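You operate a simulated robot arm through the tools that you are given. There is no shell and no other tool. Be economical: measure what you need, move in short steps, check, and stop when the job is done.

You are at the controls of a simulated robot arm. One attempt, no reset.

JOB
Put the yellow block on the top of the grey bench away on the top of the pine bench. Then open the wide yellow drawer, put the dark wood block on the top of the grey bench away in the inside of the wide yellow drawer and shut the drawer again. Then open the right counter drawer, put the teal pad block in the inside of the right counter drawer and shut the drawer again. Then take the white tile and leave it in the carton. Then take the dark peg block and put it on the small white board. Then put two of the white bottles from the top of the grey bench on the grey template. Then fetch the silver gauge block from the top of the grey bench and set it on the yellow job card. Then take the brown spacer block on the top of the grey bench and put it away on the top of the brown bench. Then fetch the green tub and set it in the back part of the divided plywood tray. Then set the blue gauge arm to 90. The order counts. Set down upright: white bottle, silver gauge block, brown spacer block. The blue gauge arm goes clockwise seen from above, to its stop.

The check looks at the end state, three seconds after you hand in, the way a careful person would. Anything else that was tipped, shoved, dropped, spilled or broken makes it a failure.

ROBOT AND FRAMES
A 7-joint arm with a vacuum gripper on a trunk, on a base that drives. Base frame: it is fixed to the floor where the robot stands at the start and does not move with it; the origin is under the middle of the robot, x ahead of it, y to its left, z up; the surface under the hand at the start is at about z = 800. Readings come in mm, degrees, newtons and seconds.
Its first joint turns from -166.0 to 166.0 degrees. Places, roughly: back part of the divided plywood tray (23x14 cm) [1760, -3020, 800]; blue gauge arm [500, -100, 800]; brown spacer block (3x6x4 cm) [500, 600, 800]; carton [2750, 1250, 750]; dark peg block (5x5x4 cm) [700, -800, 800]; dark wood block (9x4x3 cm) [800, 200, 800]; green tub (7x7x4 cm) [400, 200, 800]; grey template [750, 750, 750]; inside of the right counter drawer [1300, 500, 700]; inside of the wide yellow drawer [-2800, -3900, 800]; right counter drawer [1400, 500, 700]; silver gauge block [500, 750, 750]; small white board (26x30x2 cm) [-1600, 2000, 900]; teal pad block (10x6x4 cm) [800, 300, 800]; top of the brown bench [1100, -1200, 800]; top of the pine bench [-1400, 3000, 900]; white bottle [500, 1000, 750]; white tile (6x6x2 cm) [200, 800, 800]; wide yellow drawer [-2800, -3900, 800]; yellow block (10x7x3 cm) [800, 0, 800]; yellow job card [750, 500, 750]. Payload 1.06 kg.
Tool frame: the origin (TCP) lies in the middle of the cups' lips, and z points out of the cups. The gripper has 1 cup of 24 mm across, covering 24 by 24 mm (tool x, y); the bellows give 8 mm. With the vacuum on, a cup seals on a smooth face that it is pressed against (1 to 4 N); it does not hold porous or soft things. The pull reaches 23 N.
Orientation is told as [roll, pitch, yaw] about the base's x, y, z axes, in that order, counted from this pose: with the cups facing straight down, the tool's x points along the base's -x, its y along +y and its z along -z.

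CONTROLS
- The arm moves only by the tool servo_tool. Its argument "increments" is a list of rows, each an object (a shift or turn left out is 0, a gripper value left out holds the last) with "offset": the shift along the tool's x, y, z in units of 500 mm (1.0 is 500 mm), a list of three; "turn": the turn, a rotation vector about the tool's x, y, z in units of 120 degrees (1.0 is 120 degrees), a list of three; "valve": the vacuum: 1 switches it on, 0 off. In form: [{"offset": [x, y, z], "turn": [ax, ay, az], "valve": valve}, ...]. A call has 1 to 8 rows; each row is the pose to reach, as a shift and turn from the pose commanded when the call began, along the tool's axes at that moment. A call with a number of a shift or a turn outside -1 to 1 is refused whole. Each row takes 0.2 s and may step no farther than 50 mm and 8.6 degrees from the row before; otherwise, or with a gripper value out of range, the whole call is refused. A pose out of reach is approached as far as the arm can. The call stops where the force on the tool passes 40 N (or 10 N more than at its start, if that is more) or the arm is blocked; 0.2 s more then pass. The pull builds up within a second once a cup has sealed. Time passes only in rows, and 0.2 s behind the last, so rows that repeat a pose give it time. The reply holds the time, the measured pose of the TCP, the force on the tool along the base axes and the pull of the vacuum, in the units named above and with some noise, with the torque about the TCP (base axes, N m) and any sound that the robot's microphone picked up.
- Cameras (640 x 400 px; columns grow to the right, rows downward): "scene" is now at [174.9, 234.4, 1467.8]; the picture's right is [0.31, -0.95, 0.00], its down [-0.72, -0.23, -0.65] and it looks along [0.62, 0.20, -0.76] (base axes); focal length 214 px, centre (320, 200). "wrist" rides on the gripper at [78, 19, -96] in the tool frame; the picture's right is [-0.24, 0.97, 0.00], its down [-0.71, -0.17, -0.69] and it looks along [-0.67, -0.16, 0.73] (tool axes); focal length 243 px, centre (320, 200).
- capture(camera): a new picture of that camera. No time passes.
- roll_base(legs): drives the robot by 1 to 6 legs, each [ahead, left, turn to the left] in mm, mm and degrees, along the robot's own axes; the way and the turn of a leg run together, so that a leg with both is an arc; at most 1500 mm and 180 degrees a leg. The arm and the cameras ride along, it lands a little off, and it stops where it bumps. It gives what a move gives.
- pan_tilt(pan, tilt): turns the head with the scene camera to pan (to the left, within 120 degrees either way) and tilt (down, from -29 to 69), counted from straight ahead of the robot. It gives what a move gives.
- measure_at(camera, pixels): there is no depth. For up to 12 entries [column, row, z] of the newest picture of that camera ("zoom" is the newest enlarged one), the place [x, y] in the base frame at which the ray of that pixel passes the height z, good to about 2 mm. No time passes.
- enlarge(camera, box): a new picture of the part [left, top, right, bottom] of that camera's present view, enlarged. No time passes.
- sign_off(): hands the job in; it is judged then, once.

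Work in short steps. Measure before you move; look again where a grasp or a placing could have gone wrong, and mend it. You have 385 turns and 360 pictures in all, those below and enlarged ones among them. Switch the vacuum off and draw the arm clear of the work before you hand the job in, unless the task says otherwise; then end with one line.

The tools are called after "Request:" by a JSON object that holds its "fn" and its "kwargs". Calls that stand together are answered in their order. servo_tool: Moves the arm, as the interface text tells. Its arguments: {"type":"object","properties":{"increments":{"type":"array"}},"required":["increments"]} The other tools are called the same way: roll_base (legs) drives the base; pan_tilt (pan, tilt) turns the head that bears the scene camera; capture (camera) takes a picture; measure_at (camera, pixels) gives the place at which the rays of pixels pass given heights; enlarge (camera, box) takes an enlarged picture of a part of a camera's view; sign_off () hands the job in.

At the start:

```text
time_s: 0.0
tool_pos: [579.8, 108.6, 1197.2]
ee_rot: [0.0, 0.0, 0.0]
contact_force: [0.1, 0.1, -0.1]
moment: [0.0, -0.02, 0.01]
pull: 0.0
robot x, y, heading: [-0.5, -2.0, -0.0]
head pan, tilt: [18.1, 49.2]
```

scene: 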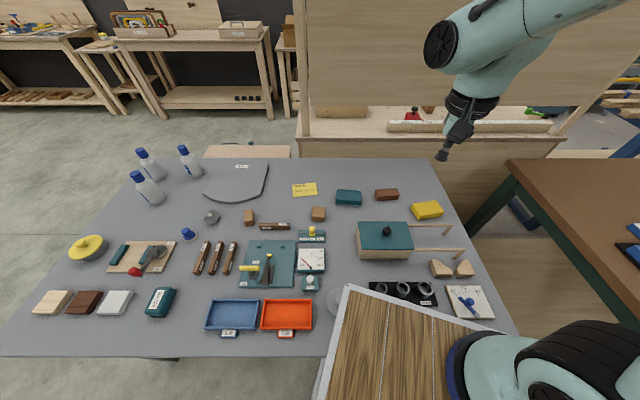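
wrist: 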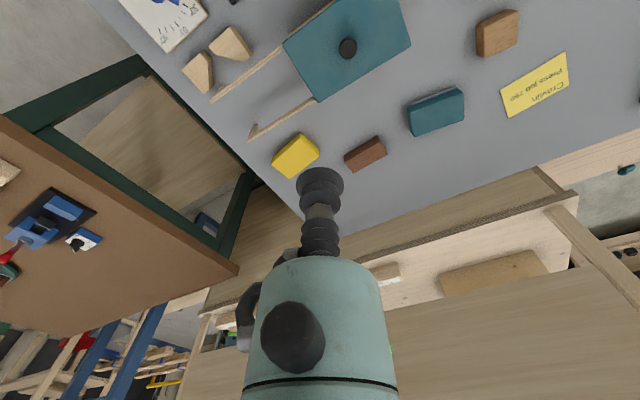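

I start by looking closer at the grey bench in enlarged parts of the scene view.

Request:
{"fn": "enlarge", "kwargs": {"camera": "scene", "box": [20, 140, 340, 340]}}

Request:
{"fn": "enlarge", "kwargs": {"camera": "scene", "box": [280, 140, 600, 340]}}

```text
2.00 times, centred on (180, 240) of scene
```

zoom: 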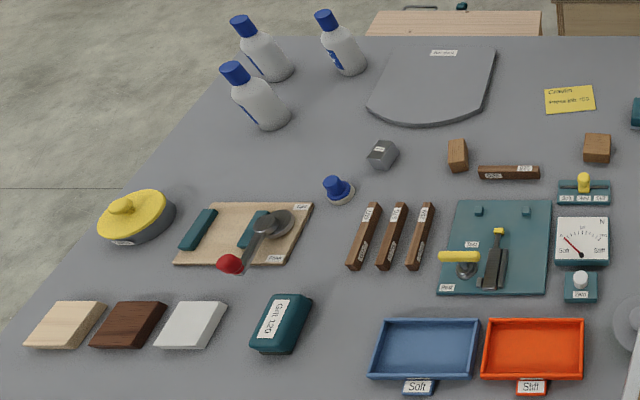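

```text
2.00 times, centred on (440, 240) of scene
```

zoom: 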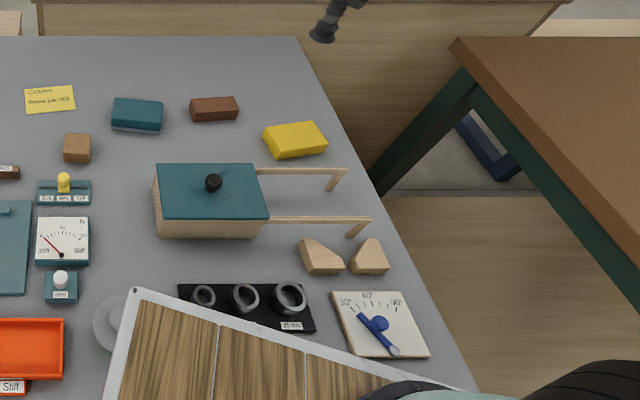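

I measure block positions at two heights to judge the bench height.

Request:
{"fn": "measure_at", "kwargs": {"camera": "scene", "pixels": [[427, 209, 830], [427, 209, 780], [348, 197, 840], [348, 197, 790], [386, 195, 830], [304, 189, 800], [304, 189, 750], [115, 300, 800], [115, 300, 760], [317, 213, 800], [210, 216, 800], [469, 301, 800]]}}

Request:
{"fn": "pan_tilt", "kwargs": {"pan": 60, "tilt": 45}}

Request:
{"fn": "capture", "kwargs": {"camera": "scene"}}

```text
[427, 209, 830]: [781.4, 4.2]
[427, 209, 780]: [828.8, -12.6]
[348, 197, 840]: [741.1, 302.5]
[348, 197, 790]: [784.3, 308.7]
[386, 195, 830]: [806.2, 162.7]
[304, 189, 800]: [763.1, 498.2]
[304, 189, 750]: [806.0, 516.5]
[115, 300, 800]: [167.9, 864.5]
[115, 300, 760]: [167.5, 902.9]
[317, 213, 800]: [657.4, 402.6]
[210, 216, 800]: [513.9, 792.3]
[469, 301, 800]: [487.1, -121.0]
```

```text
time_s: 1.1
tool_pos: [579.9, 109.7, 1196.3]
ee_rot: [0.0, -0.1, -0.1]
contact_force: [0.1, 0.2, 0.0]
moment: [0.02, 0.01, 0.01]
pull: 0.0
robot x, y, heading: [1.9, 1.8, -0.1]
head pan, tilt: [60.0, 45.0]
```

```text
355 pictures are left
```

scene: 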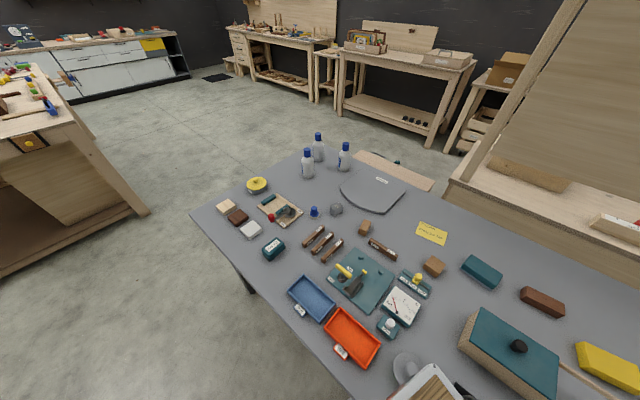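

The deck of the robot hides part of the bench. I look in several directions to map the room.

Request:
{"fn": "pan_tilt", "kwargs": {"pan": -10, "tilt": 65}}

Request:
{"fn": "capture", "kwargs": {"camera": "scene"}}

Request:
{"fn": "pan_tilt", "kwargs": {"pan": -60, "tilt": 35}}

Request:
{"fn": "capture", "kwargs": {"camera": "scene"}}

Request:
{"fn": "pan_tilt", "kwargs": {"pan": -115, "tilt": 25}}

Request:
{"fn": "capture", "kwargs": {"camera": "scene"}}

Request:
{"fn": "pan_tilt", "kwargs": {"pan": 115, "tilt": 25}}

Request:
{"fn": "capture", "kwargs": {"camera": "scene"}}

```text
time_s: 2.5
tool_pos: [580.7, 110.9, 1196.1]
ee_rot: [0.1, 0.0, 0.0]
contact_force: [0.3, -0.1, -0.2]
moment: [0.01, 0.01, 0.02]
pull: 0.0
robot x, y, heading: [-2.7, -0.1, -0.0]
head pan, tilt: [-10.0, 65.0]
```

```text
354 pictures are left
```

scene: 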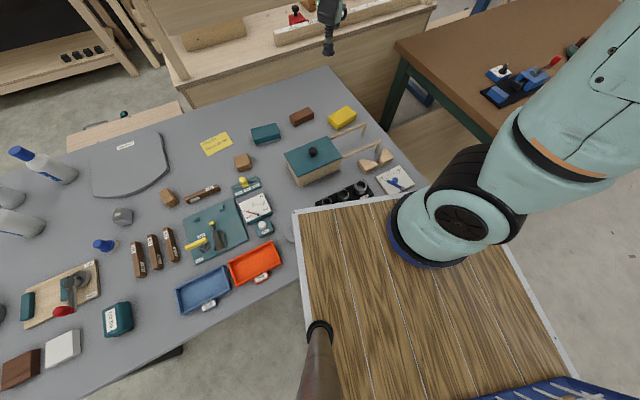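

```text
time_s: 3.7
tool_pos: [579.4, 110.5, 1196.4]
ee_rot: [-0.1, 0.0, 0.0]
contact_force: [0.6, 0.7, -0.1]
moment: [0.0, -0.02, 0.01]
pull: 0.1
robot x, y, heading: [2.8, -1.2, 0.0]
head pan, tilt: [-60.0, 35.0]
```

```text
353 pictures are left
```

scene: 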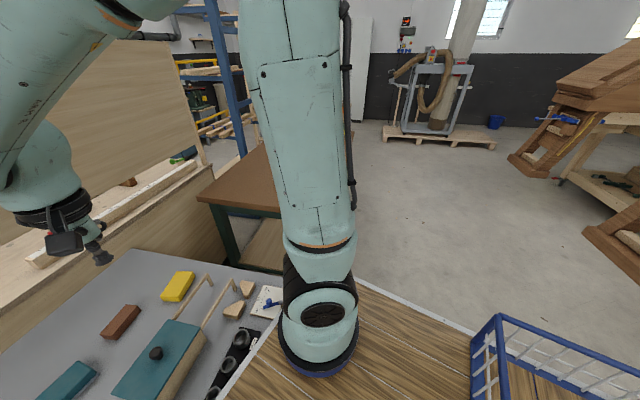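

```text
time_s: 4.9
tool_pos: [579.1, 108.9, 1195.1]
ee_rot: [0.0, 0.0, 0.0]
contact_force: [0.2, 0.4, 0.3]
moment: [0.04, -0.05, -0.05]
pull: 0.1
robot x, y, heading: [-4.7, -0.3, -0.1]
head pan, tilt: [-115.0, 25.0]
```

```text
352 pictures are left
```

scene: 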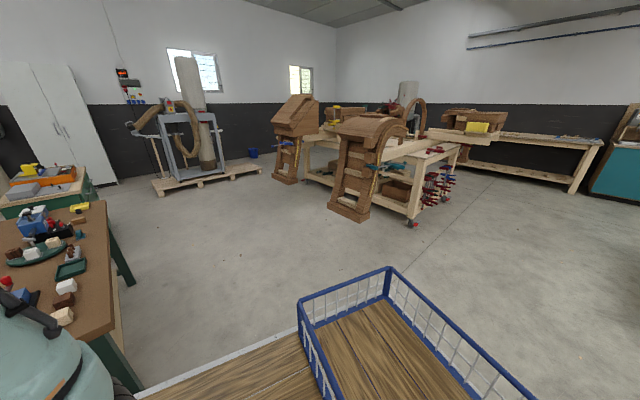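

```text
time_s: 8.2
tool_pos: [579.3, 109.3, 1195.4]
ee_rot: [0.0, 0.0, 0.0]
contact_force: [-0.2, 0.4, -0.3]
moment: [0.0, -0.01, 0.0]
pull: 0.1
robot x, y, heading: [0.7, -0.2, 0.1]
head pan, tilt: [115.0, 25.0]
```

```text
351 pictures are left
```

scene: 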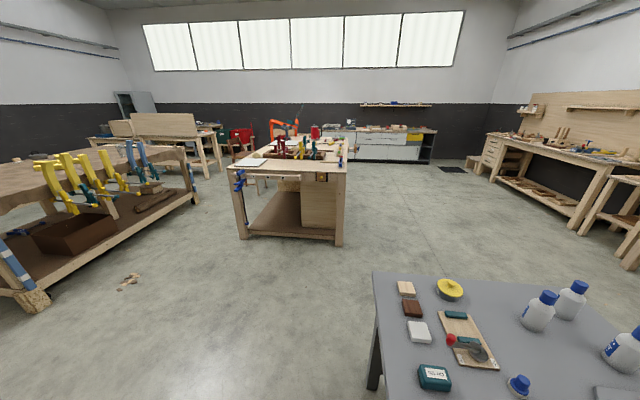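

I triangulate block heights from the wrist view against the earlier scene view (head back to its first pose).

Request:
{"fn": "pan_tilt", "kwargs": {"pan": -10, "tilt": 60}}

Request:
{"fn": "enlarge", "kwargs": {"camera": "scene", "box": [220, 80, 540, 280]}}

Request:
{"fn": "enlarge", "kwargs": {"camera": "wrist", "box": [240, 60, 560, 260]}}

```text
time_s: 10.2
tool_pos: [579.6, 109.7, 1196.0]
ee_rot: [-0.1, 0.0, 0.0]
contact_force: [0.0, -0.6, 0.1]
moment: [0.03, -0.01, -0.02]
pull: 0.0
robot x, y, heading: [-3.1, -2.8, 0.1]
head pan, tilt: [-10.0, 60.0]
```

```text
2.00 times, centred on (380, 180) of scene
```

zoom: 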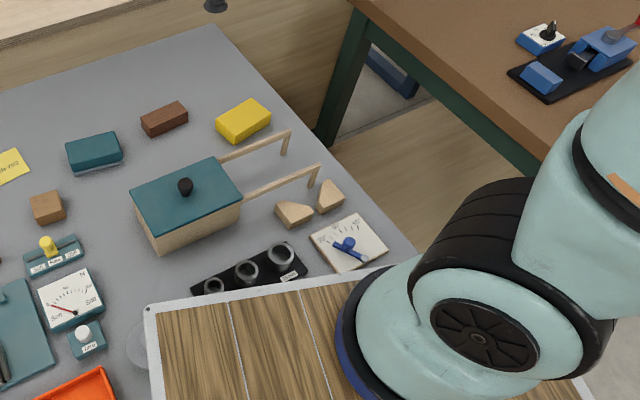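

```text
2.00 times, centred on (400, 160) of wrist
```

zoom: 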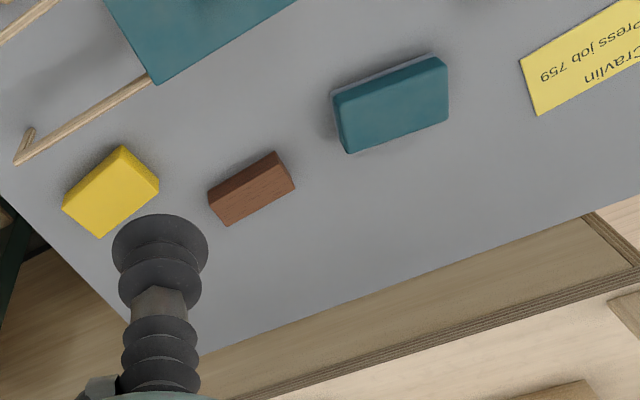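

Measure the same points in both cameras (the job card is flat on the bench).

Request:
{"fn": "capture", "kwargs": {"camera": "scene"}}

Request:
{"fn": "enlarge", "kwargs": {"camera": "scene", "box": [180, 90, 380, 215]}}

Request:
{"fn": "enlarge", "kwargs": {"camera": "wrist", "box": [400, 30, 600, 155]}}

```text
348 pictures are left
```

scene: 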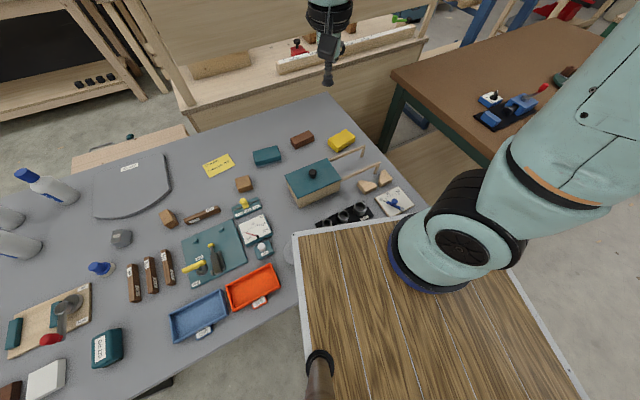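

```text
3.20 times, centred on (280, 152) of scene
```

zoom: 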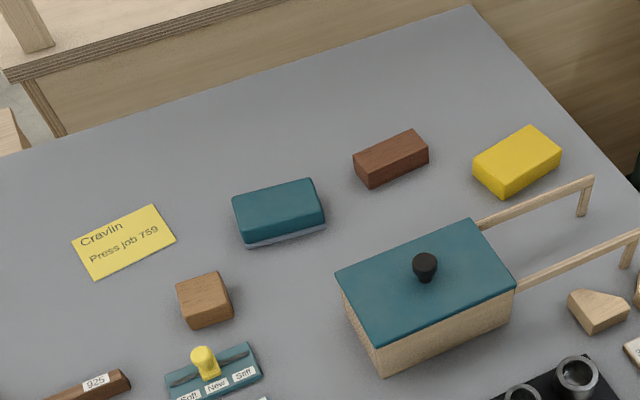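

```text
3.20 times, centred on (500, 92) of wrist
```

zoom: 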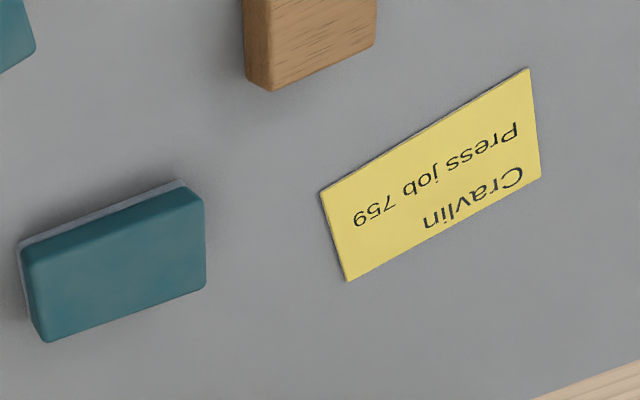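

Request:
{"fn": "measure_at", "kwargs": {"camera": "scene", "pixels": [[202.2, 165.6, 800], [202.2, 165.6, 750], [227.8, 154.4, 800], [227.8, 154.4, 750], [235, 165.3, 800], [235, 165.3, 750], [209.7, 176.9, 800], [209.7, 176.9, 750]]}}

Request:
{"fn": "measure_at", "kwargs": {"camera": "zoom", "pixels": [[541, 177, 800], [541, 177, 750], [347, 281, 800], [347, 281, 750], [320, 191, 800], [320, 191, 750], [531, 70, 800], [531, 70, 750]]}}

```text
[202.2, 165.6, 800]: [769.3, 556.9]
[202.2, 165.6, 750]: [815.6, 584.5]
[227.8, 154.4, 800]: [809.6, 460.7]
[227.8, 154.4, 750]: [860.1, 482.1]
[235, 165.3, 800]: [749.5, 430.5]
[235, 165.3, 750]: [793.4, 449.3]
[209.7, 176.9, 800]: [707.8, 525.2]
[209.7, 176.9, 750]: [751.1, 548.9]
```

```text
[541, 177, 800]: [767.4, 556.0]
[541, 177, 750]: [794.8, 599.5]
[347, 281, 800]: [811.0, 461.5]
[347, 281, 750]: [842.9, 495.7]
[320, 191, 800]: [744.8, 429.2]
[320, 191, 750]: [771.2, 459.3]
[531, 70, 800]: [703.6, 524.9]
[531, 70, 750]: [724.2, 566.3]
```

Bench top is z≈800. Now I measure block centres at their top heights, plus deck corners and the arm base.

Request:
{"fn": "measure_at", "kwargs": {"camera": "scene", "pixels": [[341.6, 138.4, 830], [302.2, 138.1, 830], [266.9, 155.6, 840], [293, 232, 700], [293, 232, 600], [293, 232, 500], [395, 212, 600], [583, 400, 600], [440, 262, 600], [440, 262, 700]]}}

Request:
{"fn": "measure_at", "kwargs": {"camera": "wrist", "pixels": [[296, 156, 830], [300, 132, 840]]}}

Request:
{"fn": "pan_tilt", "kwargs": {"pan": -110, "tilt": 69}}

Request:
{"fn": "capture", "kwargs": {"camera": "scene"}}

```text
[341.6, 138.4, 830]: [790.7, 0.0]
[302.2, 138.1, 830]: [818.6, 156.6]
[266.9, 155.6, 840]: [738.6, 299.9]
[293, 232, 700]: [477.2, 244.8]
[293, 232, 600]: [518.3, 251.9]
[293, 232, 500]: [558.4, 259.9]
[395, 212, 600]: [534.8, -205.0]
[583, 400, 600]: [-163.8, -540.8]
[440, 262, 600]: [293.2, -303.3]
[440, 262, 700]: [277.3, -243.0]
```

```text
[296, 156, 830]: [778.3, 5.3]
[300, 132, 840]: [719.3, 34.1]
```

```text
time_s: 12.0
tool_pos: [579.4, 110.0, 1196.7]
ee_rot: [0.0, 0.0, 0.0]
contact_force: [0.2, 0.5, 0.5]
moment: [0.01, -0.03, -0.01]
pull: 0.2
robot x, y, heading: [-2.1, 0.7, -0.2]
head pan, tilt: [-110.0, 68.8]
```

```text
345 pictures are left
```

scene: 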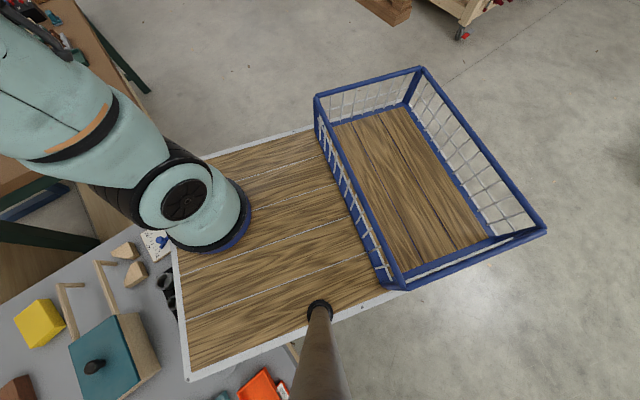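

I measure the deck's corners at several heights to learn the footprint.

Request:
{"fn": "measure_at", "kwargs": {"camera": "scene", "pixels": [[187, 380, 300], [187, 380, 450], [318, 303, 300], [318, 303, 450], [210, 225, 300], [210, 225, 450], [395, 290, 300], [395, 290, 450], [545, 232, 450], [315, 97, 450], [420, 68, 450]]}}

```text
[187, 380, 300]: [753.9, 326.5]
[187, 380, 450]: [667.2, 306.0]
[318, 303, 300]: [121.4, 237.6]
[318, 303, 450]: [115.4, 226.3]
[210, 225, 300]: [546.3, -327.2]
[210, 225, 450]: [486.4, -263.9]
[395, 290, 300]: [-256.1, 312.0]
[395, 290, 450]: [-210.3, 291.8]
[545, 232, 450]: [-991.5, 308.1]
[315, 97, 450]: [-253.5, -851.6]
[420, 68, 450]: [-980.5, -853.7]
```

Request:
{"fn": "measure_at", "kwargs": {"camera": "scene", "pixels": [[187, 380, 900], [187, 380, 930], [318, 303, 900], [210, 215, 900], [395, 290, 900], [545, 232, 900], [545, 232, 1000], [315, 97, 900], [315, 97, 1000], [308, 129, 900], [235, 220, 900]]}}

```text
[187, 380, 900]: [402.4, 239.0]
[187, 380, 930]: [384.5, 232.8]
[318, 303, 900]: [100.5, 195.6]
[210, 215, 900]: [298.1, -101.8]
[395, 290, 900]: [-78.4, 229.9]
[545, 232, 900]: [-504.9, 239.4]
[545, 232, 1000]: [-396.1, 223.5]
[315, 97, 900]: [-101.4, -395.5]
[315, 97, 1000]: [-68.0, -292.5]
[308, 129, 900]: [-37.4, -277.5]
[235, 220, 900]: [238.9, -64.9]
```

Request:
{"fn": "pan_tilt", "kwargs": {"pan": 30, "tilt": 69}}

Request:
{"fn": "capture", "kwargs": {"camera": "scene"}}

```text
time_s: 14.2
tool_pos: [579.0, 109.8, 1197.9]
ee_rot: [0.0, 0.0, -0.1]
contact_force: [-0.1, 0.3, -0.2]
moment: [-0.03, -0.01, 0.02]
pull: 0.1
robot x, y, heading: [-2.3, -0.1, 0.1]
head pan, tilt: [30.0, 68.8]
```

```text
344 pictures are left
```

scene: 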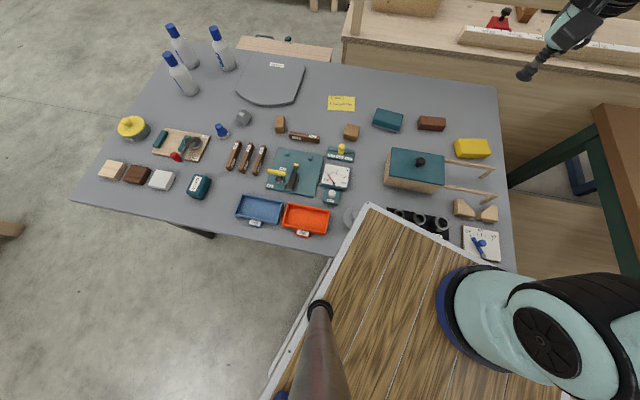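

Request:
{"fn": "measure_at", "kwargs": {"camera": "scene", "pixels": [[70, 203, 800], [220, 236, 800], [325, 257, 800], [172, 64, 800], [495, 85, 800], [516, 270, 800], [350, 215, 800], [368, 205, 900], [480, 243, 800], [600, 220, 800], [605, 110, 800]]}}

Request:
{"fn": "enlarge", "kwargs": {"camera": "scene", "box": [200, 20, 360, 120]}}

Request:
{"fn": "enlarge", "kwargs": {"camera": "scene", "box": [220, 120, 540, 320]}}

```text
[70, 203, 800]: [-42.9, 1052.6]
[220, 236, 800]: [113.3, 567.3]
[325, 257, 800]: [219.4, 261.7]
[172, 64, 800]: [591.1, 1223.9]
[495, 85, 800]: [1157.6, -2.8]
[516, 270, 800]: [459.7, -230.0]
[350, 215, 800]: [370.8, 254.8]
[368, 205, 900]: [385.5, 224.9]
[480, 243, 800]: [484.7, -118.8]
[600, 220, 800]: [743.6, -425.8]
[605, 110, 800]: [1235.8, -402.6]
```

```text
4.00 times, centred on (280, 70) of scene
```

zoom: 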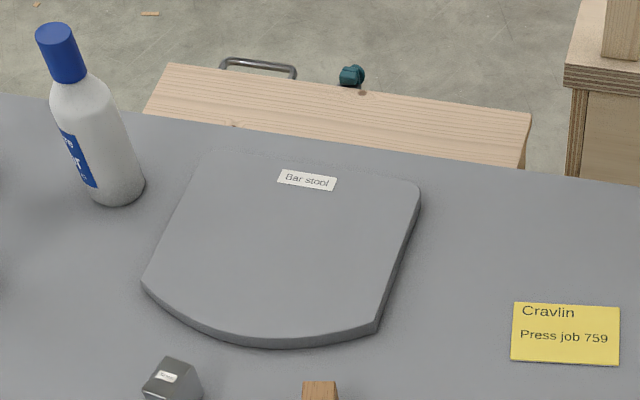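

```text
2.00 times, centred on (380, 220) of scene
```

zoom: 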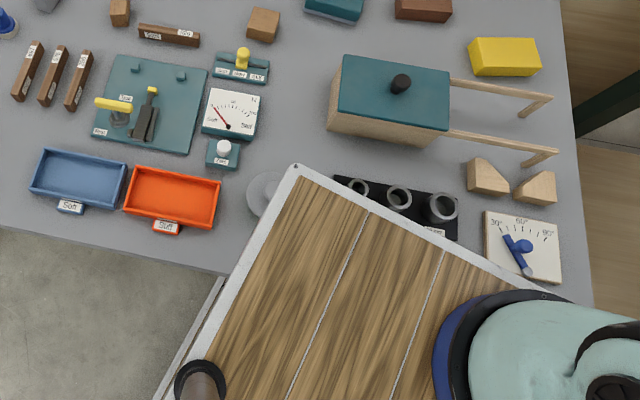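

Bench is turned about 18°. I move the tool over the yellow block at about (784, 3) and start coming down.

Request:
{"fn": "servo_tool", "kwargs": {"increments": [{"offset": [-0.08, -0.042, 0]}, {"offset": [-0.16, -0.084, 0]}, {"offset": [-0.24, -0.126, 0.02]}, {"offset": [-0.32, -0.168, 0.06]}, {"offset": [-0.408, -0.214, 0.08]}, {"offset": [-0.408, -0.214, 0.18]}, {"offset": [-0.408, -0.214, 0.28]}, {"offset": [-0.408, -0.214, 0.38]}]}}

Request:
{"fn": "capture", "kwargs": {"camera": "wrist"}}

```text
refused: row 5 steps farther than a row can; nothing moved
```

```text
341 pictures are left
```

wrist: 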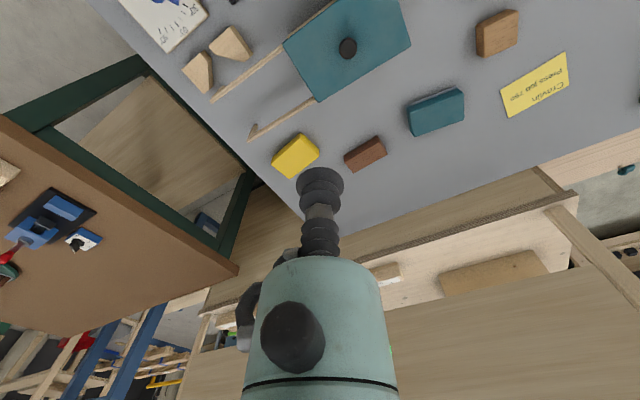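

Row 5 was slightly too long, so I spread the lateral shift evenly over the rows.

Request:
{"fn": "servo_tool", "kwargs": {"increments": [{"offset": [-0.068, -0.036, 0.03]}, {"offset": [-0.136, -0.072, 0.06]}, {"offset": [-0.204, -0.107, 0.09]}, {"offset": [-0.272, -0.143, 0.12]}, {"offset": [-0.34, -0.178, 0.15]}, {"offset": [-0.408, -0.214, 0.18]}, {"offset": [-0.408, -0.214, 0.28]}, {"offset": [-0.408, -0.214, 0.38]}]}}

Request:
{"fn": "capture", "kwargs": {"camera": "wrist"}}

```text
time_s: 16.0
tool_pos: [781.7, 3.4, 1001.6]
ee_rot: [0.0, -0.2, -0.1]
contact_force: [-0.2, 0.0, -0.9]
moment: [0.01, -0.01, -0.01]
pull: 0.1
robot x, y, heading: [0.7, -1.7, 0.3]
head pan, tilt: [30.0, 68.8]
```

```text
340 pictures are left
```

wrist: 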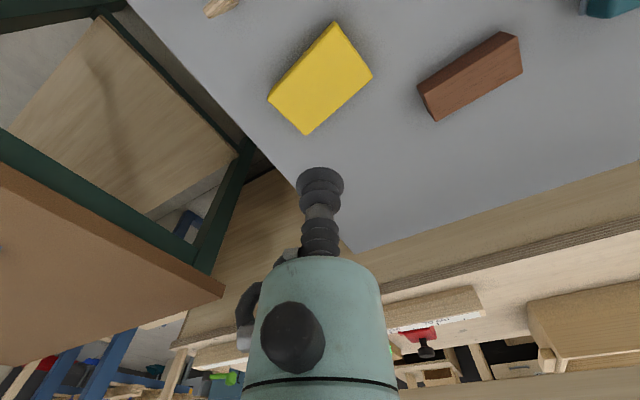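

Request:
{"fn": "measure_at", "kwargs": {"camera": "wrist", "pixels": [[268, 96, 830], [335, 24, 830], [372, 74, 830], [306, 133, 830], [320, 82, 830], [428, 95, 830], [510, 45, 830]]}}

```text
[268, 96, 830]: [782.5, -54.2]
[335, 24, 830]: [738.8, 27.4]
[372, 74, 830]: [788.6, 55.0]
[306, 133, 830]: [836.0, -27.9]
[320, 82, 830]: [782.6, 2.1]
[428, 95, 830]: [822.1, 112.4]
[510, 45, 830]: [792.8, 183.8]
```

The block's top is centred at (786.5, 0). I descend with the vacuum on, ending just above/at the face, then check force.

Request:
{"fn": "servo_tool", "kwargs": {"increments": [{"offset": [-0.008, -0.006, 0.08]}, {"offset": [-0.008, -0.006, 0.16]}, {"offset": [-0.008, -0.006, 0.24]}, {"offset": [-0.008, -0.006, 0.32], "valve": 1}, {"offset": [-0.008, -0.006, 0.338]}, {"offset": [-0.008, -0.006, 0.346]}]}}

```text
time_s: 17.4
tool_pos: [786.6, -2.0, 831.0]
ee_rot: [0.1, -0.1, 0.0]
contact_force: [0.1, 0.6, -0.7]
moment: [0.02, -0.02, 0.03]
pull: 22.8
robot x, y, heading: [-1.2, 1.2, -0.0]
head pan, tilt: [30.0, 68.8]
```

Sealed (pull 22.8). Lift the block clear.

Request:
{"fn": "servo_tool", "kwargs": {"increments": [{"offset": [0, 0, -0.05]}, {"offset": [0, 0, -0.15]}, {"offset": [0, 0, -0.25]}, {"offset": [0, 0, -0.35]}, {"offset": [0, 0, -0.45]}, {"offset": [0, 0, -0.55]}]}}

Request:
{"fn": "pan_tilt", "kwargs": {"pan": 119, "tilt": 20}}

Request:
{"fn": "capture", "kwargs": {"camera": "scene"}}

Request:
{"fn": "capture", "kwargs": {"camera": "wrist"}}

```text
time_s: 18.8
tool_pos: [790.7, -0.1, 1112.7]
ee_rot: [0.0, 0.1, 0.0]
contact_force: [0.2, 0.6, -3.1]
moment: [-0.03, 0.03, 0.0]
pull: 23.4
robot x, y, heading: [2.1, -1.0, -0.1]
head pan, tilt: [30.0, 68.8]
```

```text
time_s: 20.5
tool_pos: [790.6, -1.3, 1112.0]
ee_rot: [0.1, 0.2, 0.0]
contact_force: [-0.2, 0.3, -1.9]
moment: [-0.01, 0.02, 0.0]
pull: 22.8
robot x, y, heading: [-0.5, 2.1, 0.3]
head pan, tilt: [119.0, 20.0]
```

```text
339 pictures are left
```

scene: 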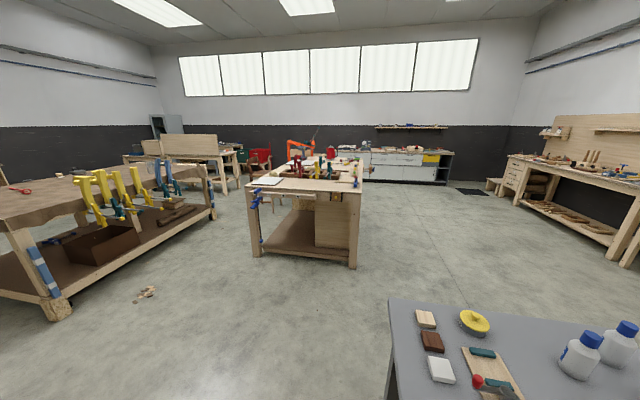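

```text
338 pictures are left
```

wrist: 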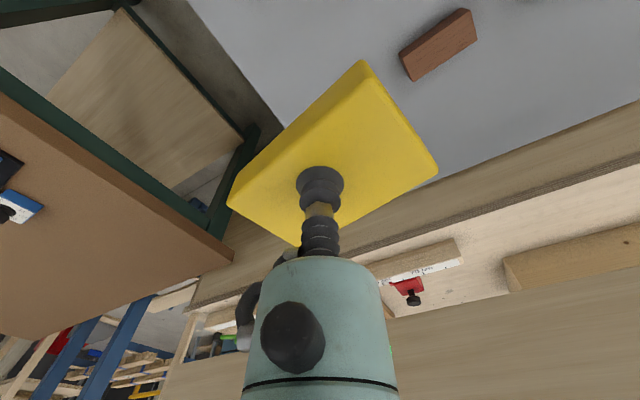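

The pine bench is the middle one. I measure its footprint and the neighbours' on the floor.

Request:
{"fn": "measure_at", "kwargs": {"camera": "scene", "pixels": [[255, 258, 0], [353, 268, 0], [249, 186, 880], [360, 192, 880], [268, 181, 900], [55, 320, 0], [215, 220, 0], [320, 165, 900], [392, 300, 800], [145, 293, 0], [240, 195, 0], [8, 265, 0]]}}

Request:
{"fn": "enlarge", "kwargs": {"camera": "scene", "box": [230, 120, 390, 220]}}

```text
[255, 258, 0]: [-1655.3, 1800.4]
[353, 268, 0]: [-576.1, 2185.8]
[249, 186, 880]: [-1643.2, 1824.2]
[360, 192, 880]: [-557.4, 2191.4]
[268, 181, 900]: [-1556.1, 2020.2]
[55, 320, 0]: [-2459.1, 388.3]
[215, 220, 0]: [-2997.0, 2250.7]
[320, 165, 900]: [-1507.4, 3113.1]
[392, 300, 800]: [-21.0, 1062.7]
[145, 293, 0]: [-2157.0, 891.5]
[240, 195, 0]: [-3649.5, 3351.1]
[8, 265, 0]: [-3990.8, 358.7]
```

```text
4.00 times, centred on (310, 170) of scene
```

zoom: 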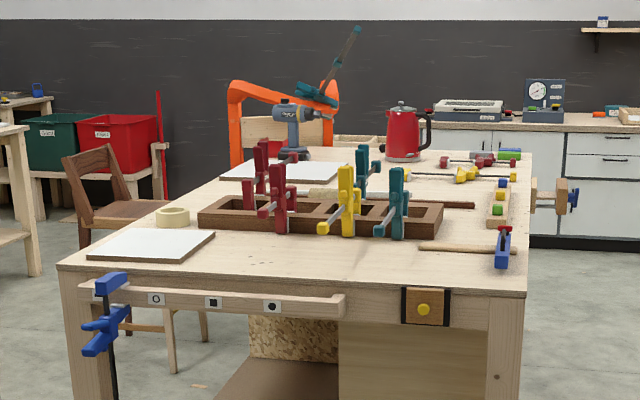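

The pine bench near edge runs (-1650,1800)–(-565,2190). I'll back away, turn left 110° and drive up to within ~1.2 m, then look.

Request:
{"fn": "roll_base", "kwargs": {"legs": [[-700, 0, 0], [0, 0, 110], [1000, -298, 0]]}}

Request:
{"fn": "pan_tilt", "kwargs": {"pan": 0, "tilt": 35}}

Request:
{"fn": "capture", "kwargs": {"camera": "scene"}}

```text
time_s: 33.8
tool_pos: [-1025.1, 1763.3, 1111.5]
ee_rot: [0.0, 0.0, 110.1]
contact_force: [0.0, 0.1, -1.8]
moment: [-0.02, 0.01, 0.01]
pull: 22.9
robot x, y, heading: [-755.0, 1023.2, 110.1]
head pan, tilt: [119.0, 20.0]
```

```text
time_s: 35.8
tool_pos: [-1023.9, 1764.1, 1111.2]
ee_rot: [0.0, -0.1, 110.0]
contact_force: [0.1, 0.2, -1.7]
moment: [-0.01, -0.02, -0.04]
pull: 22.9
robot x, y, heading: [-755.2, 1019.6, 109.8]
head pan, tilt: [0.0, 35.0]
```

```text
336 pictures are left
```

scene: 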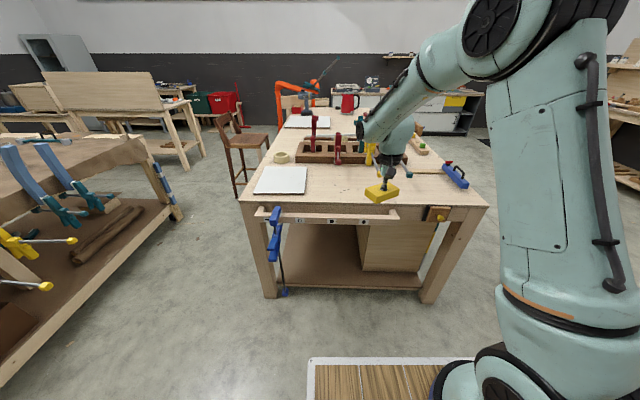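

Request:
{"fn": "measure_at", "kwargs": {"camera": "scene", "pixels": [[240, 200, 880], [488, 207, 880], [240, 200, 900], [488, 207, 900], [345, 192, 890], [345, 178, 890], [256, 193, 890], [304, 193, 890], [320, 196, 890], [435, 214, 850], [270, 297, 0], [428, 300, 0]]}}

Request:
{"fn": "capture", "kwargs": {"camera": "wrist"}}

```text
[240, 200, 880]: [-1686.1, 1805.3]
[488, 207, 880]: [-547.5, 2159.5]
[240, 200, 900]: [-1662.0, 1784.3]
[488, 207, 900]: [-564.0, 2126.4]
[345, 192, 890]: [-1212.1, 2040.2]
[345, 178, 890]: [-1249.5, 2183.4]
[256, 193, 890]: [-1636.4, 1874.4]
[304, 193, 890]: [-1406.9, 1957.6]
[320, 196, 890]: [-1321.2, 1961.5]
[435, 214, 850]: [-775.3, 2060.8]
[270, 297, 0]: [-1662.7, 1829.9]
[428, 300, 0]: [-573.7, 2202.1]
```

```text
335 pictures are left
```

wrist: 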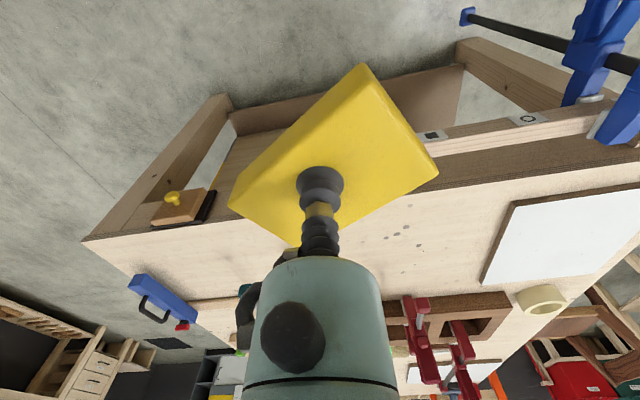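

Request:
{"fn": "measure_at", "kwargs": {"camera": "wrist", "pixels": [[83, 240, 870], [83, 240, 900], [482, 284, 870], [482, 284, 900], [513, 203, 870], [513, 203, 900]]}}

Request:
{"fn": "enlarge", "kwargs": {"camera": "scene", "box": [230, 130, 390, 230]}}

```text
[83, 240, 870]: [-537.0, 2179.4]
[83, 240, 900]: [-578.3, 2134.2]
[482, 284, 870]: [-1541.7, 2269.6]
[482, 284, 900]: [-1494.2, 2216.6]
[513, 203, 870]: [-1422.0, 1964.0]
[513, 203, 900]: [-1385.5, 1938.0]
```

```text
4.00 times, centred on (310, 180) of scene
```

zoom: 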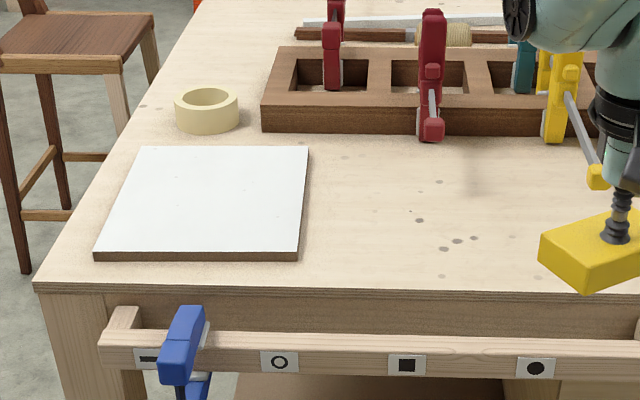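

Pine top z≈876. Free spot at about (-1200, 2100). I drive 300 mm forward and then move the arm over it.

Request:
{"fn": "roll_base", "kwargs": {"legs": [[300, 0, 0]]}}

Request:
{"fn": "capture", "kwargs": {"camera": "wrist"}}

```text
time_s: 37.8
tool_pos: [-1127.2, 2042.1, 1111.1]
ee_rot: [0.1, 0.0, 110.0]
contact_force: [0.6, 0.2, -1.4]
moment: [0.04, -0.01, 0.01]
pull: 22.6
robot x, y, heading: [-855.4, 1302.0, 109.9]
head pan, tilt: [0.0, 35.0]
```

```text
333 pictures are left
```

wrist: 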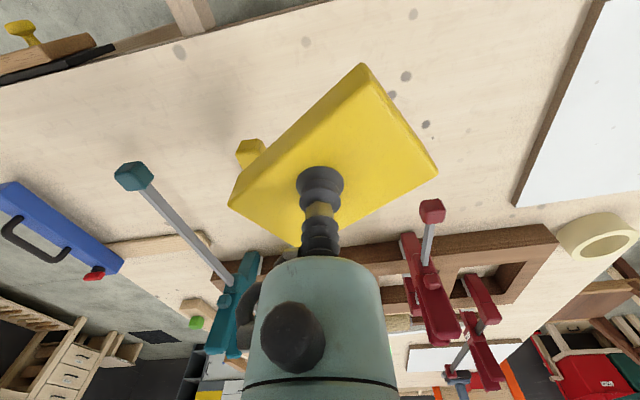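

Request:
{"fn": "measure_at", "kwargs": {"camera": "zoom", "pixels": [[597, 185, 900], [597, 185, 950], [432, 135, 900], [432, 135, 950], [460, 240, 876], [300, 250, 897]]}}

Request:
{"fn": "measure_at", "kwargs": {"camera": "wrist", "pixels": [[250, 150, 900], [250, 150, 950], [432, 210, 900], [432, 210, 950], [602, 0, 897], [520, 205, 897]]}}

```text
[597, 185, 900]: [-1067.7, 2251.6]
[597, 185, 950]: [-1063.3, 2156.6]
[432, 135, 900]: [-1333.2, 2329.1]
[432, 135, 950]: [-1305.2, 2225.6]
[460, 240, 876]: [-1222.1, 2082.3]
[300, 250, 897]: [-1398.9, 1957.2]
```

```text
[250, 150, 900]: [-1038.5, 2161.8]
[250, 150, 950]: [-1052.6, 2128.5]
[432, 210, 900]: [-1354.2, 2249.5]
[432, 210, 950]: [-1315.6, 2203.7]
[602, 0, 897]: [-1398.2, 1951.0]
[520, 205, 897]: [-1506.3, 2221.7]
```

Both clamp handles are ≥140 mm away from (-1195, 2070). Move there and descend to slightly above the surface.

Request:
{"fn": "servo_tool", "kwargs": {"increments": [{"offset": [-0.05, 0.055, 0]}, {"offset": [-0.099, 0.109, 0]}, {"offset": [-0.099, 0.109, 0.09]}, {"offset": [-0.099, 0.109, 0.18]}, {"offset": [-0.099, 0.109, 0.27]}, {"offset": [-0.099, 0.109, 0.35]}, {"offset": [-0.099, 0.109, 0.38]}]}}

Request:
{"fn": "capture", "kwargs": {"camera": "wrist"}}

```text
time_s: 39.4
tool_pos: [-1195.1, 2071.8, 921.7]
ee_rot: [0.0, 0.0, 110.0]
contact_force: [-0.5, -0.2, -1.9]
moment: [0.01, 0.01, -0.01]
pull: 22.5
robot x, y, heading: [-856.8, 1298.6, 110.1]
head pan, tilt: [0.0, 35.0]
```

```text
332 pictures are left
```

wrist: 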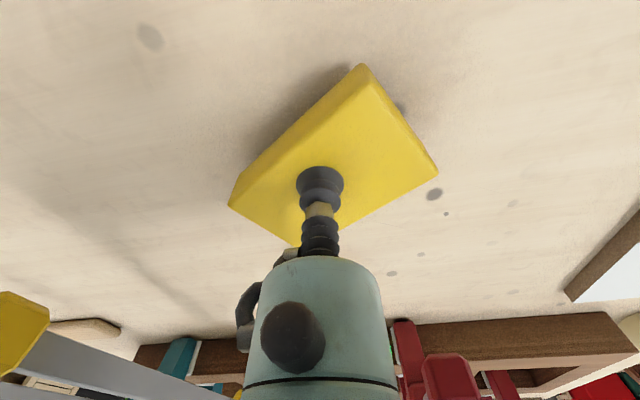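

Continue down in small steps until contact.

Request:
{"fn": "servo_tool", "kwargs": {"increments": [{"offset": [0, 0, 0.008]}, {"offset": [0, 0, 0.016]}, {"offset": [0, 0, 0.024]}]}}

```text
time_s: 40.2
tool_pos: [-1194.9, 2070.7, 910.1]
ee_rot: [0.0, -0.1, 110.0]
contact_force: [2.0, -2.8, 9.2]
moment: [-0.04, -0.02, 0.05]
pull: 22.9
robot x, y, heading: [-858.0, 1302.7, 109.9]
head pan, tilt: [0.0, 35.0]
```

Contact (9 N). Release and lift.

Request:
{"fn": "servo_tool", "kwargs": {"increments": [{"offset": [0, 0, -0.006], "valve": 0}, {"offset": [0, 0, -0.006]}, {"offset": [0, 0, -0.006]}, {"offset": [0, 0, -0.03]}, {"offset": [0, 0, -0.12]}, {"offset": [0, 0, -0.22]}, {"offset": [0, 0, -0.32]}, {"offset": [0, 0, -0.42]}]}}

Request:
{"fn": "capture", "kwargs": {"camera": "wrist"}}

```text
time_s: 42.0
tool_pos: [-1197.2, 2069.1, 1120.1]
ee_rot: [0.0, 0.1, 110.0]
contact_force: [0.0, 0.5, 0.4]
moment: [0.01, -0.04, 0.01]
pull: 0.1
robot x, y, heading: [-858.5, 1297.1, 110.0]
head pan, tilt: [0.0, 35.0]
```

```text
331 pictures are left
```

wrist: 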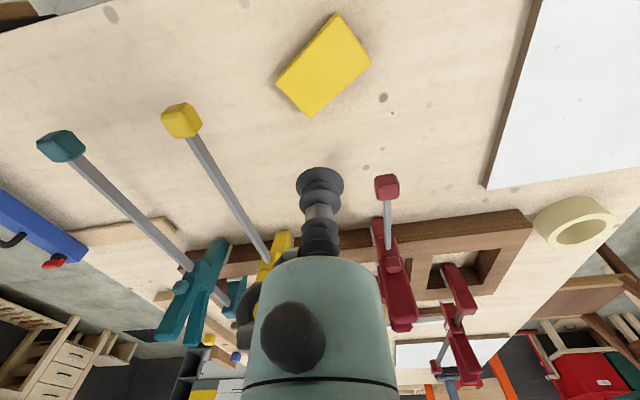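

Yellow block placed. Now I drive back to the grey bench for the dark wood block.

Request:
{"fn": "roll_base", "kwargs": {"legs": [[-1300, 0, 0], [0, 0, -110], [350, -78, 0]]}}

Request:
{"fn": "pan_tilt", "kwargs": {"pan": 10, "tilt": 55}}

Request:
{"fn": "capture", "kwargs": {"camera": "scene"}}

Request:
{"fn": "capture", "kwargs": {"camera": "wrist"}}

```text
time_s: 55.1
tool_pos: [809.5, 82.3, 1118.8]
ee_rot: [0.1, 0.0, 1.3]
contact_force: [-0.2, -0.5, 0.3]
moment: [-0.02, 0.01, 0.01]
pull: 0.0
robot x, y, heading: [-28.0, 7.6, 1.4]
head pan, tilt: [0.0, 35.0]
```

```text
time_s: 56.0
tool_pos: [809.6, 82.2, 1119.1]
ee_rot: [0.0, -0.1, 1.2]
contact_force: [1.3, -0.1, -0.9]
moment: [-0.01, 0.0, -0.02]
pull: 0.0
robot x, y, heading: [-30.0, 8.2, 1.2]
head pan, tilt: [10.0, 55.0]
```

```text
330 pictures are left
```

scene: 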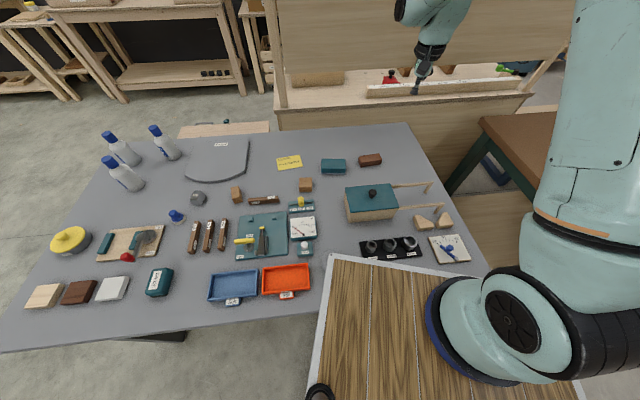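

```text
329 pictures are left
```

wrist: 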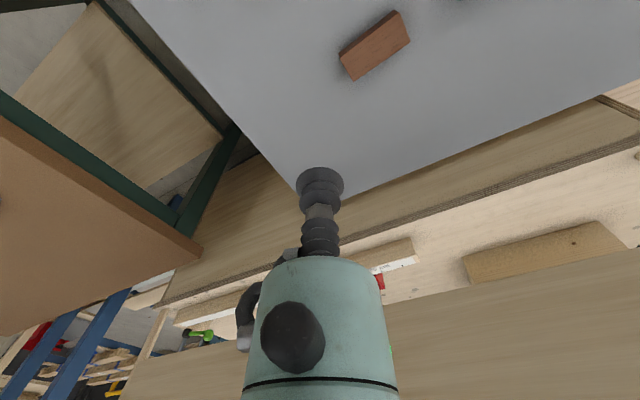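

Request:
{"fn": "enlarge", "kwargs": {"camera": "wrist", "box": [300, 0, 460, 100]}}

```text
4.00 times, centred on (380, 50) of wrist
```

zoom: 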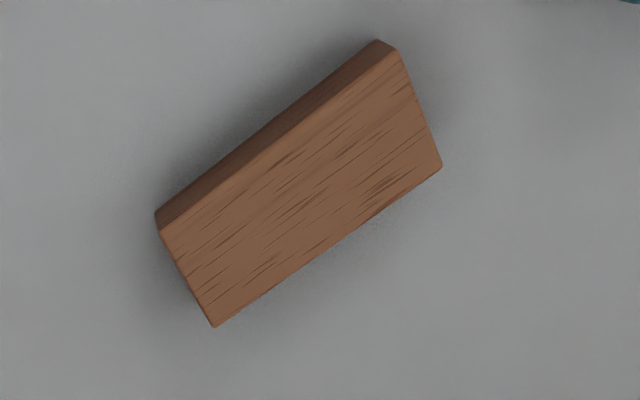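

Request:
{"fn": "measure_at", "kwargs": {"camera": "zoom", "pixels": [[158, 232, 830], [400, 52, 830], [441, 165, 830], [212, 327, 830]]}}

```text
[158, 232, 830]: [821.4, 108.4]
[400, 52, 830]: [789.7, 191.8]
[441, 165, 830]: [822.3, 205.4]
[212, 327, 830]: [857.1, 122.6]
```

Block centre (822.6, 157). Move over and descend with vacuum.

Request:
{"fn": "servo_tool", "kwargs": {"increments": [{"offset": [-0.015, 0.075, 0.04]}, {"offset": [-0.029, 0.149, 0.09]}, {"offset": [-0.029, 0.149, 0.18]}, {"offset": [-0.029, 0.149, 0.27]}, {"offset": [-0.029, 0.149, 0.36]}, {"offset": [-0.029, 0.149, 0.45]}, {"offset": [-0.029, 0.149, 0.54], "valve": 1}, {"offset": [-0.029, 0.149, 0.568]}]}}

Request:
{"fn": "servo_tool", "kwargs": {"increments": [{"offset": [0, 0, 0.008]}, {"offset": [0, 0, 0.012]}, {"offset": [0, 0, 0.012]}]}}

```text
time_s: 57.8
tool_pos: [820.7, 157.0, 835.7]
ee_rot: [0.0, -0.1, 1.3]
contact_force: [0.2, 0.5, -0.5]
moment: [-0.05, 0.01, 0.01]
pull: 0.2
robot x, y, heading: [-32.4, 9.1, 1.2]
head pan, tilt: [10.0, 55.0]
```

```text
time_s: 58.6
tool_pos: [821.4, 158.7, 830.0]
ee_rot: [-0.1, 0.1, 1.3]
contact_force: [-1.4, -0.3, 5.0]
moment: [0.02, 0.02, 0.02]
pull: 22.9
robot x, y, heading: [-30.4, 10.8, 1.0]
head pan, tilt: [10.0, 55.0]
```

Sealed. Lift, back off and turn right toward the region of the yellow drawer, then look.

Request:
{"fn": "servo_tool", "kwargs": {"increments": [{"offset": [0, 0, -0.05]}, {"offset": [0, 0, -0.14]}, {"offset": [0, 0, -0.23]}, {"offset": [0, 0, -0.32]}, {"offset": [0, 0, -0.41]}, {"offset": [0, 0, -0.5]}, {"offset": [0, 0, -0.58]}]}}

Request:
{"fn": "roll_base", "kwargs": {"legs": [[-750, 0, 0], [0, 0, -125]]}}

Request:
{"fn": "pan_tilt", "kwargs": {"pan": 10, "tilt": 20}}

Request:
{"fn": "capture", "kwargs": {"camera": "scene"}}

Request:
{"fn": "pan_tilt", "kwargs": {"pan": 70, "tilt": 20}}

Request:
{"fn": "capture", "kwargs": {"camera": "scene"}}

```text
time_s: 60.2
tool_pos: [819.0, 157.8, 1121.1]
ee_rot: [-0.1, 0.1, 1.4]
contact_force: [0.1, 0.6, -1.1]
moment: [0.0, 0.03, 0.01]
pull: 23.1
robot x, y, heading: [-29.1, 4.7, 1.6]
head pan, tilt: [10.0, 55.0]
```

```text
time_s: 69.5
tool_pos: [-1157.6, -787.4, 1121.8]
ee_rot: [0.0, 0.0, -124.0]
contact_force: [-0.1, -0.2, -0.7]
moment: [-0.02, 0.04, -0.03]
pull: 22.7
robot x, y, heading: [-788.7, -12.1, -124.2]
head pan, tilt: [10.0, 55.0]
```

```text
time_s: 70.5
tool_pos: [-1157.4, -787.5, 1122.0]
ee_rot: [0.0, 0.0, -124.1]
contact_force: [-0.3, 0.1, -0.5]
moment: [-0.03, 0.03, -0.01]
pull: 22.5
robot x, y, heading: [-783.8, -8.4, -124.2]
head pan, tilt: [10.0, 20.0]
```

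```text
327 pictures are left
```

scene: 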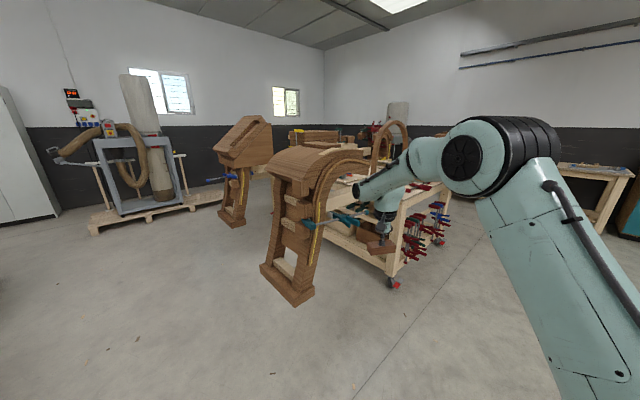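

```text
time_s: 71.8
tool_pos: [-1156.4, -787.7, 1120.6]
ee_rot: [0.1, 0.0, -124.1]
contact_force: [-0.2, -0.5, -0.2]
moment: [0.02, 0.01, -0.02]
pull: 22.9
robot x, y, heading: [-786.9, -9.9, -124.1]
head pan, tilt: [70.0, 20.0]
```

```text
326 pictures are left
```

scene: 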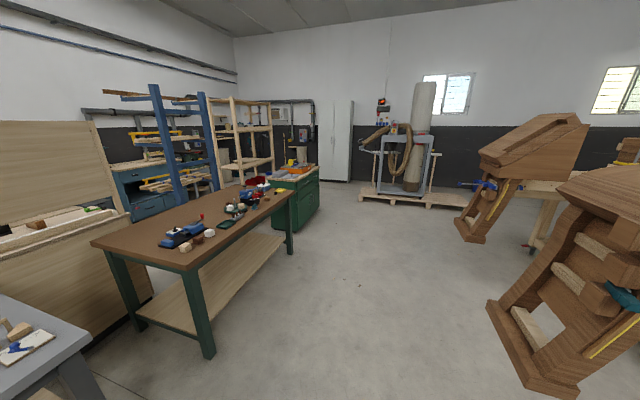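

Request:
{"fn": "pan_tilt", "kwargs": {"pan": 0, "tilt": 15}}

Request:
{"fn": "enlarge", "kwargs": {"camera": "scene", "box": [200, 120, 420, 257]}}

Request:
{"fn": "enlarge", "kwargs": {"camera": "scene", "box": [400, 120, 640, 270]}}

```text
time_s: 73.2
tool_pos: [-1156.8, -786.4, 1121.3]
ee_rot: [0.0, 0.0, -124.1]
contact_force: [-0.1, 0.0, -1.0]
moment: [0.02, -0.02, -0.01]
pull: 22.9
robot x, y, heading: [-786.2, -9.1, -124.0]
head pan, tilt: [0.0, 15.0]
```

```text
2.91 times, centred on (310, 188) of scene
```

zoom: 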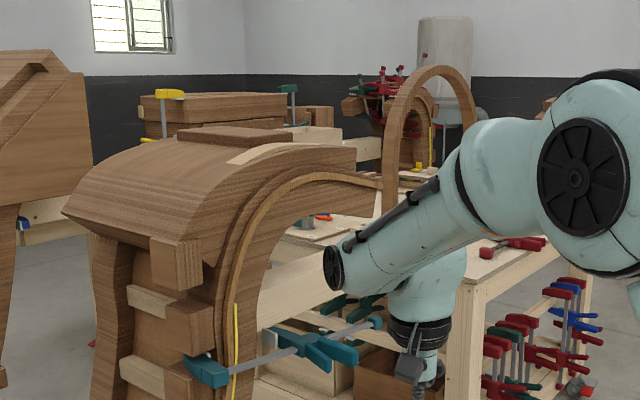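

```text
2.67 times, centred on (520, 195) of scene
```

zoom: 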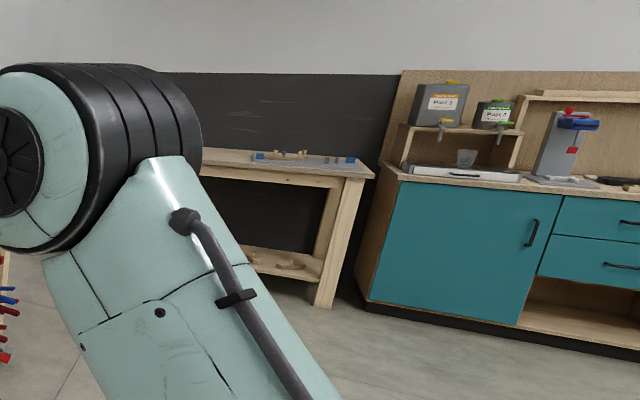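

Request:
{"fn": "pan_tilt", "kwargs": {"pan": 45, "tilt": 25}}

Request:
{"fn": "capture", "kwargs": {"camera": "scene"}}

```text
time_s: 74.3
tool_pos: [-1157.4, -787.4, 1121.6]
ee_rot: [0.1, -0.1, -124.0]
contact_force: [0.2, 0.5, -1.1]
moment: [-0.01, 0.01, 0.0]
pull: 23.3
robot x, y, heading: [-787.6, -9.1, -123.9]
head pan, tilt: [45.0, 25.0]
```

```text
323 pictures are left
```

scene: 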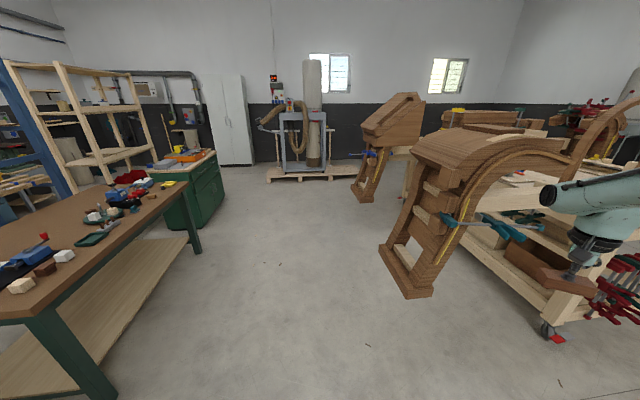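

Request:
{"fn": "measure_at", "kwargs": {"camera": "scene", "pixels": [[102, 395, 0], [198, 252, 0], [435, 290, 0], [390, 250, 0], [360, 200, 0], [550, 330, 0], [270, 180, 0], [360, 182, 0], [180, 230, 0], [228, 200, 0], [575, 345, 0]]}}

```text
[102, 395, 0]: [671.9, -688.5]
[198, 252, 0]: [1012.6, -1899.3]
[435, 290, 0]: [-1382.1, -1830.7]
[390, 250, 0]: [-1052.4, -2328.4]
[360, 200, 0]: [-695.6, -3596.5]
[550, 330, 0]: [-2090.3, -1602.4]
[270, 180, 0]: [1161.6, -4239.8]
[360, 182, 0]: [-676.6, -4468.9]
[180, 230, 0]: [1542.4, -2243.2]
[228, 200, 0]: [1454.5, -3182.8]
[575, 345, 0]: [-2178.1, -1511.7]
```

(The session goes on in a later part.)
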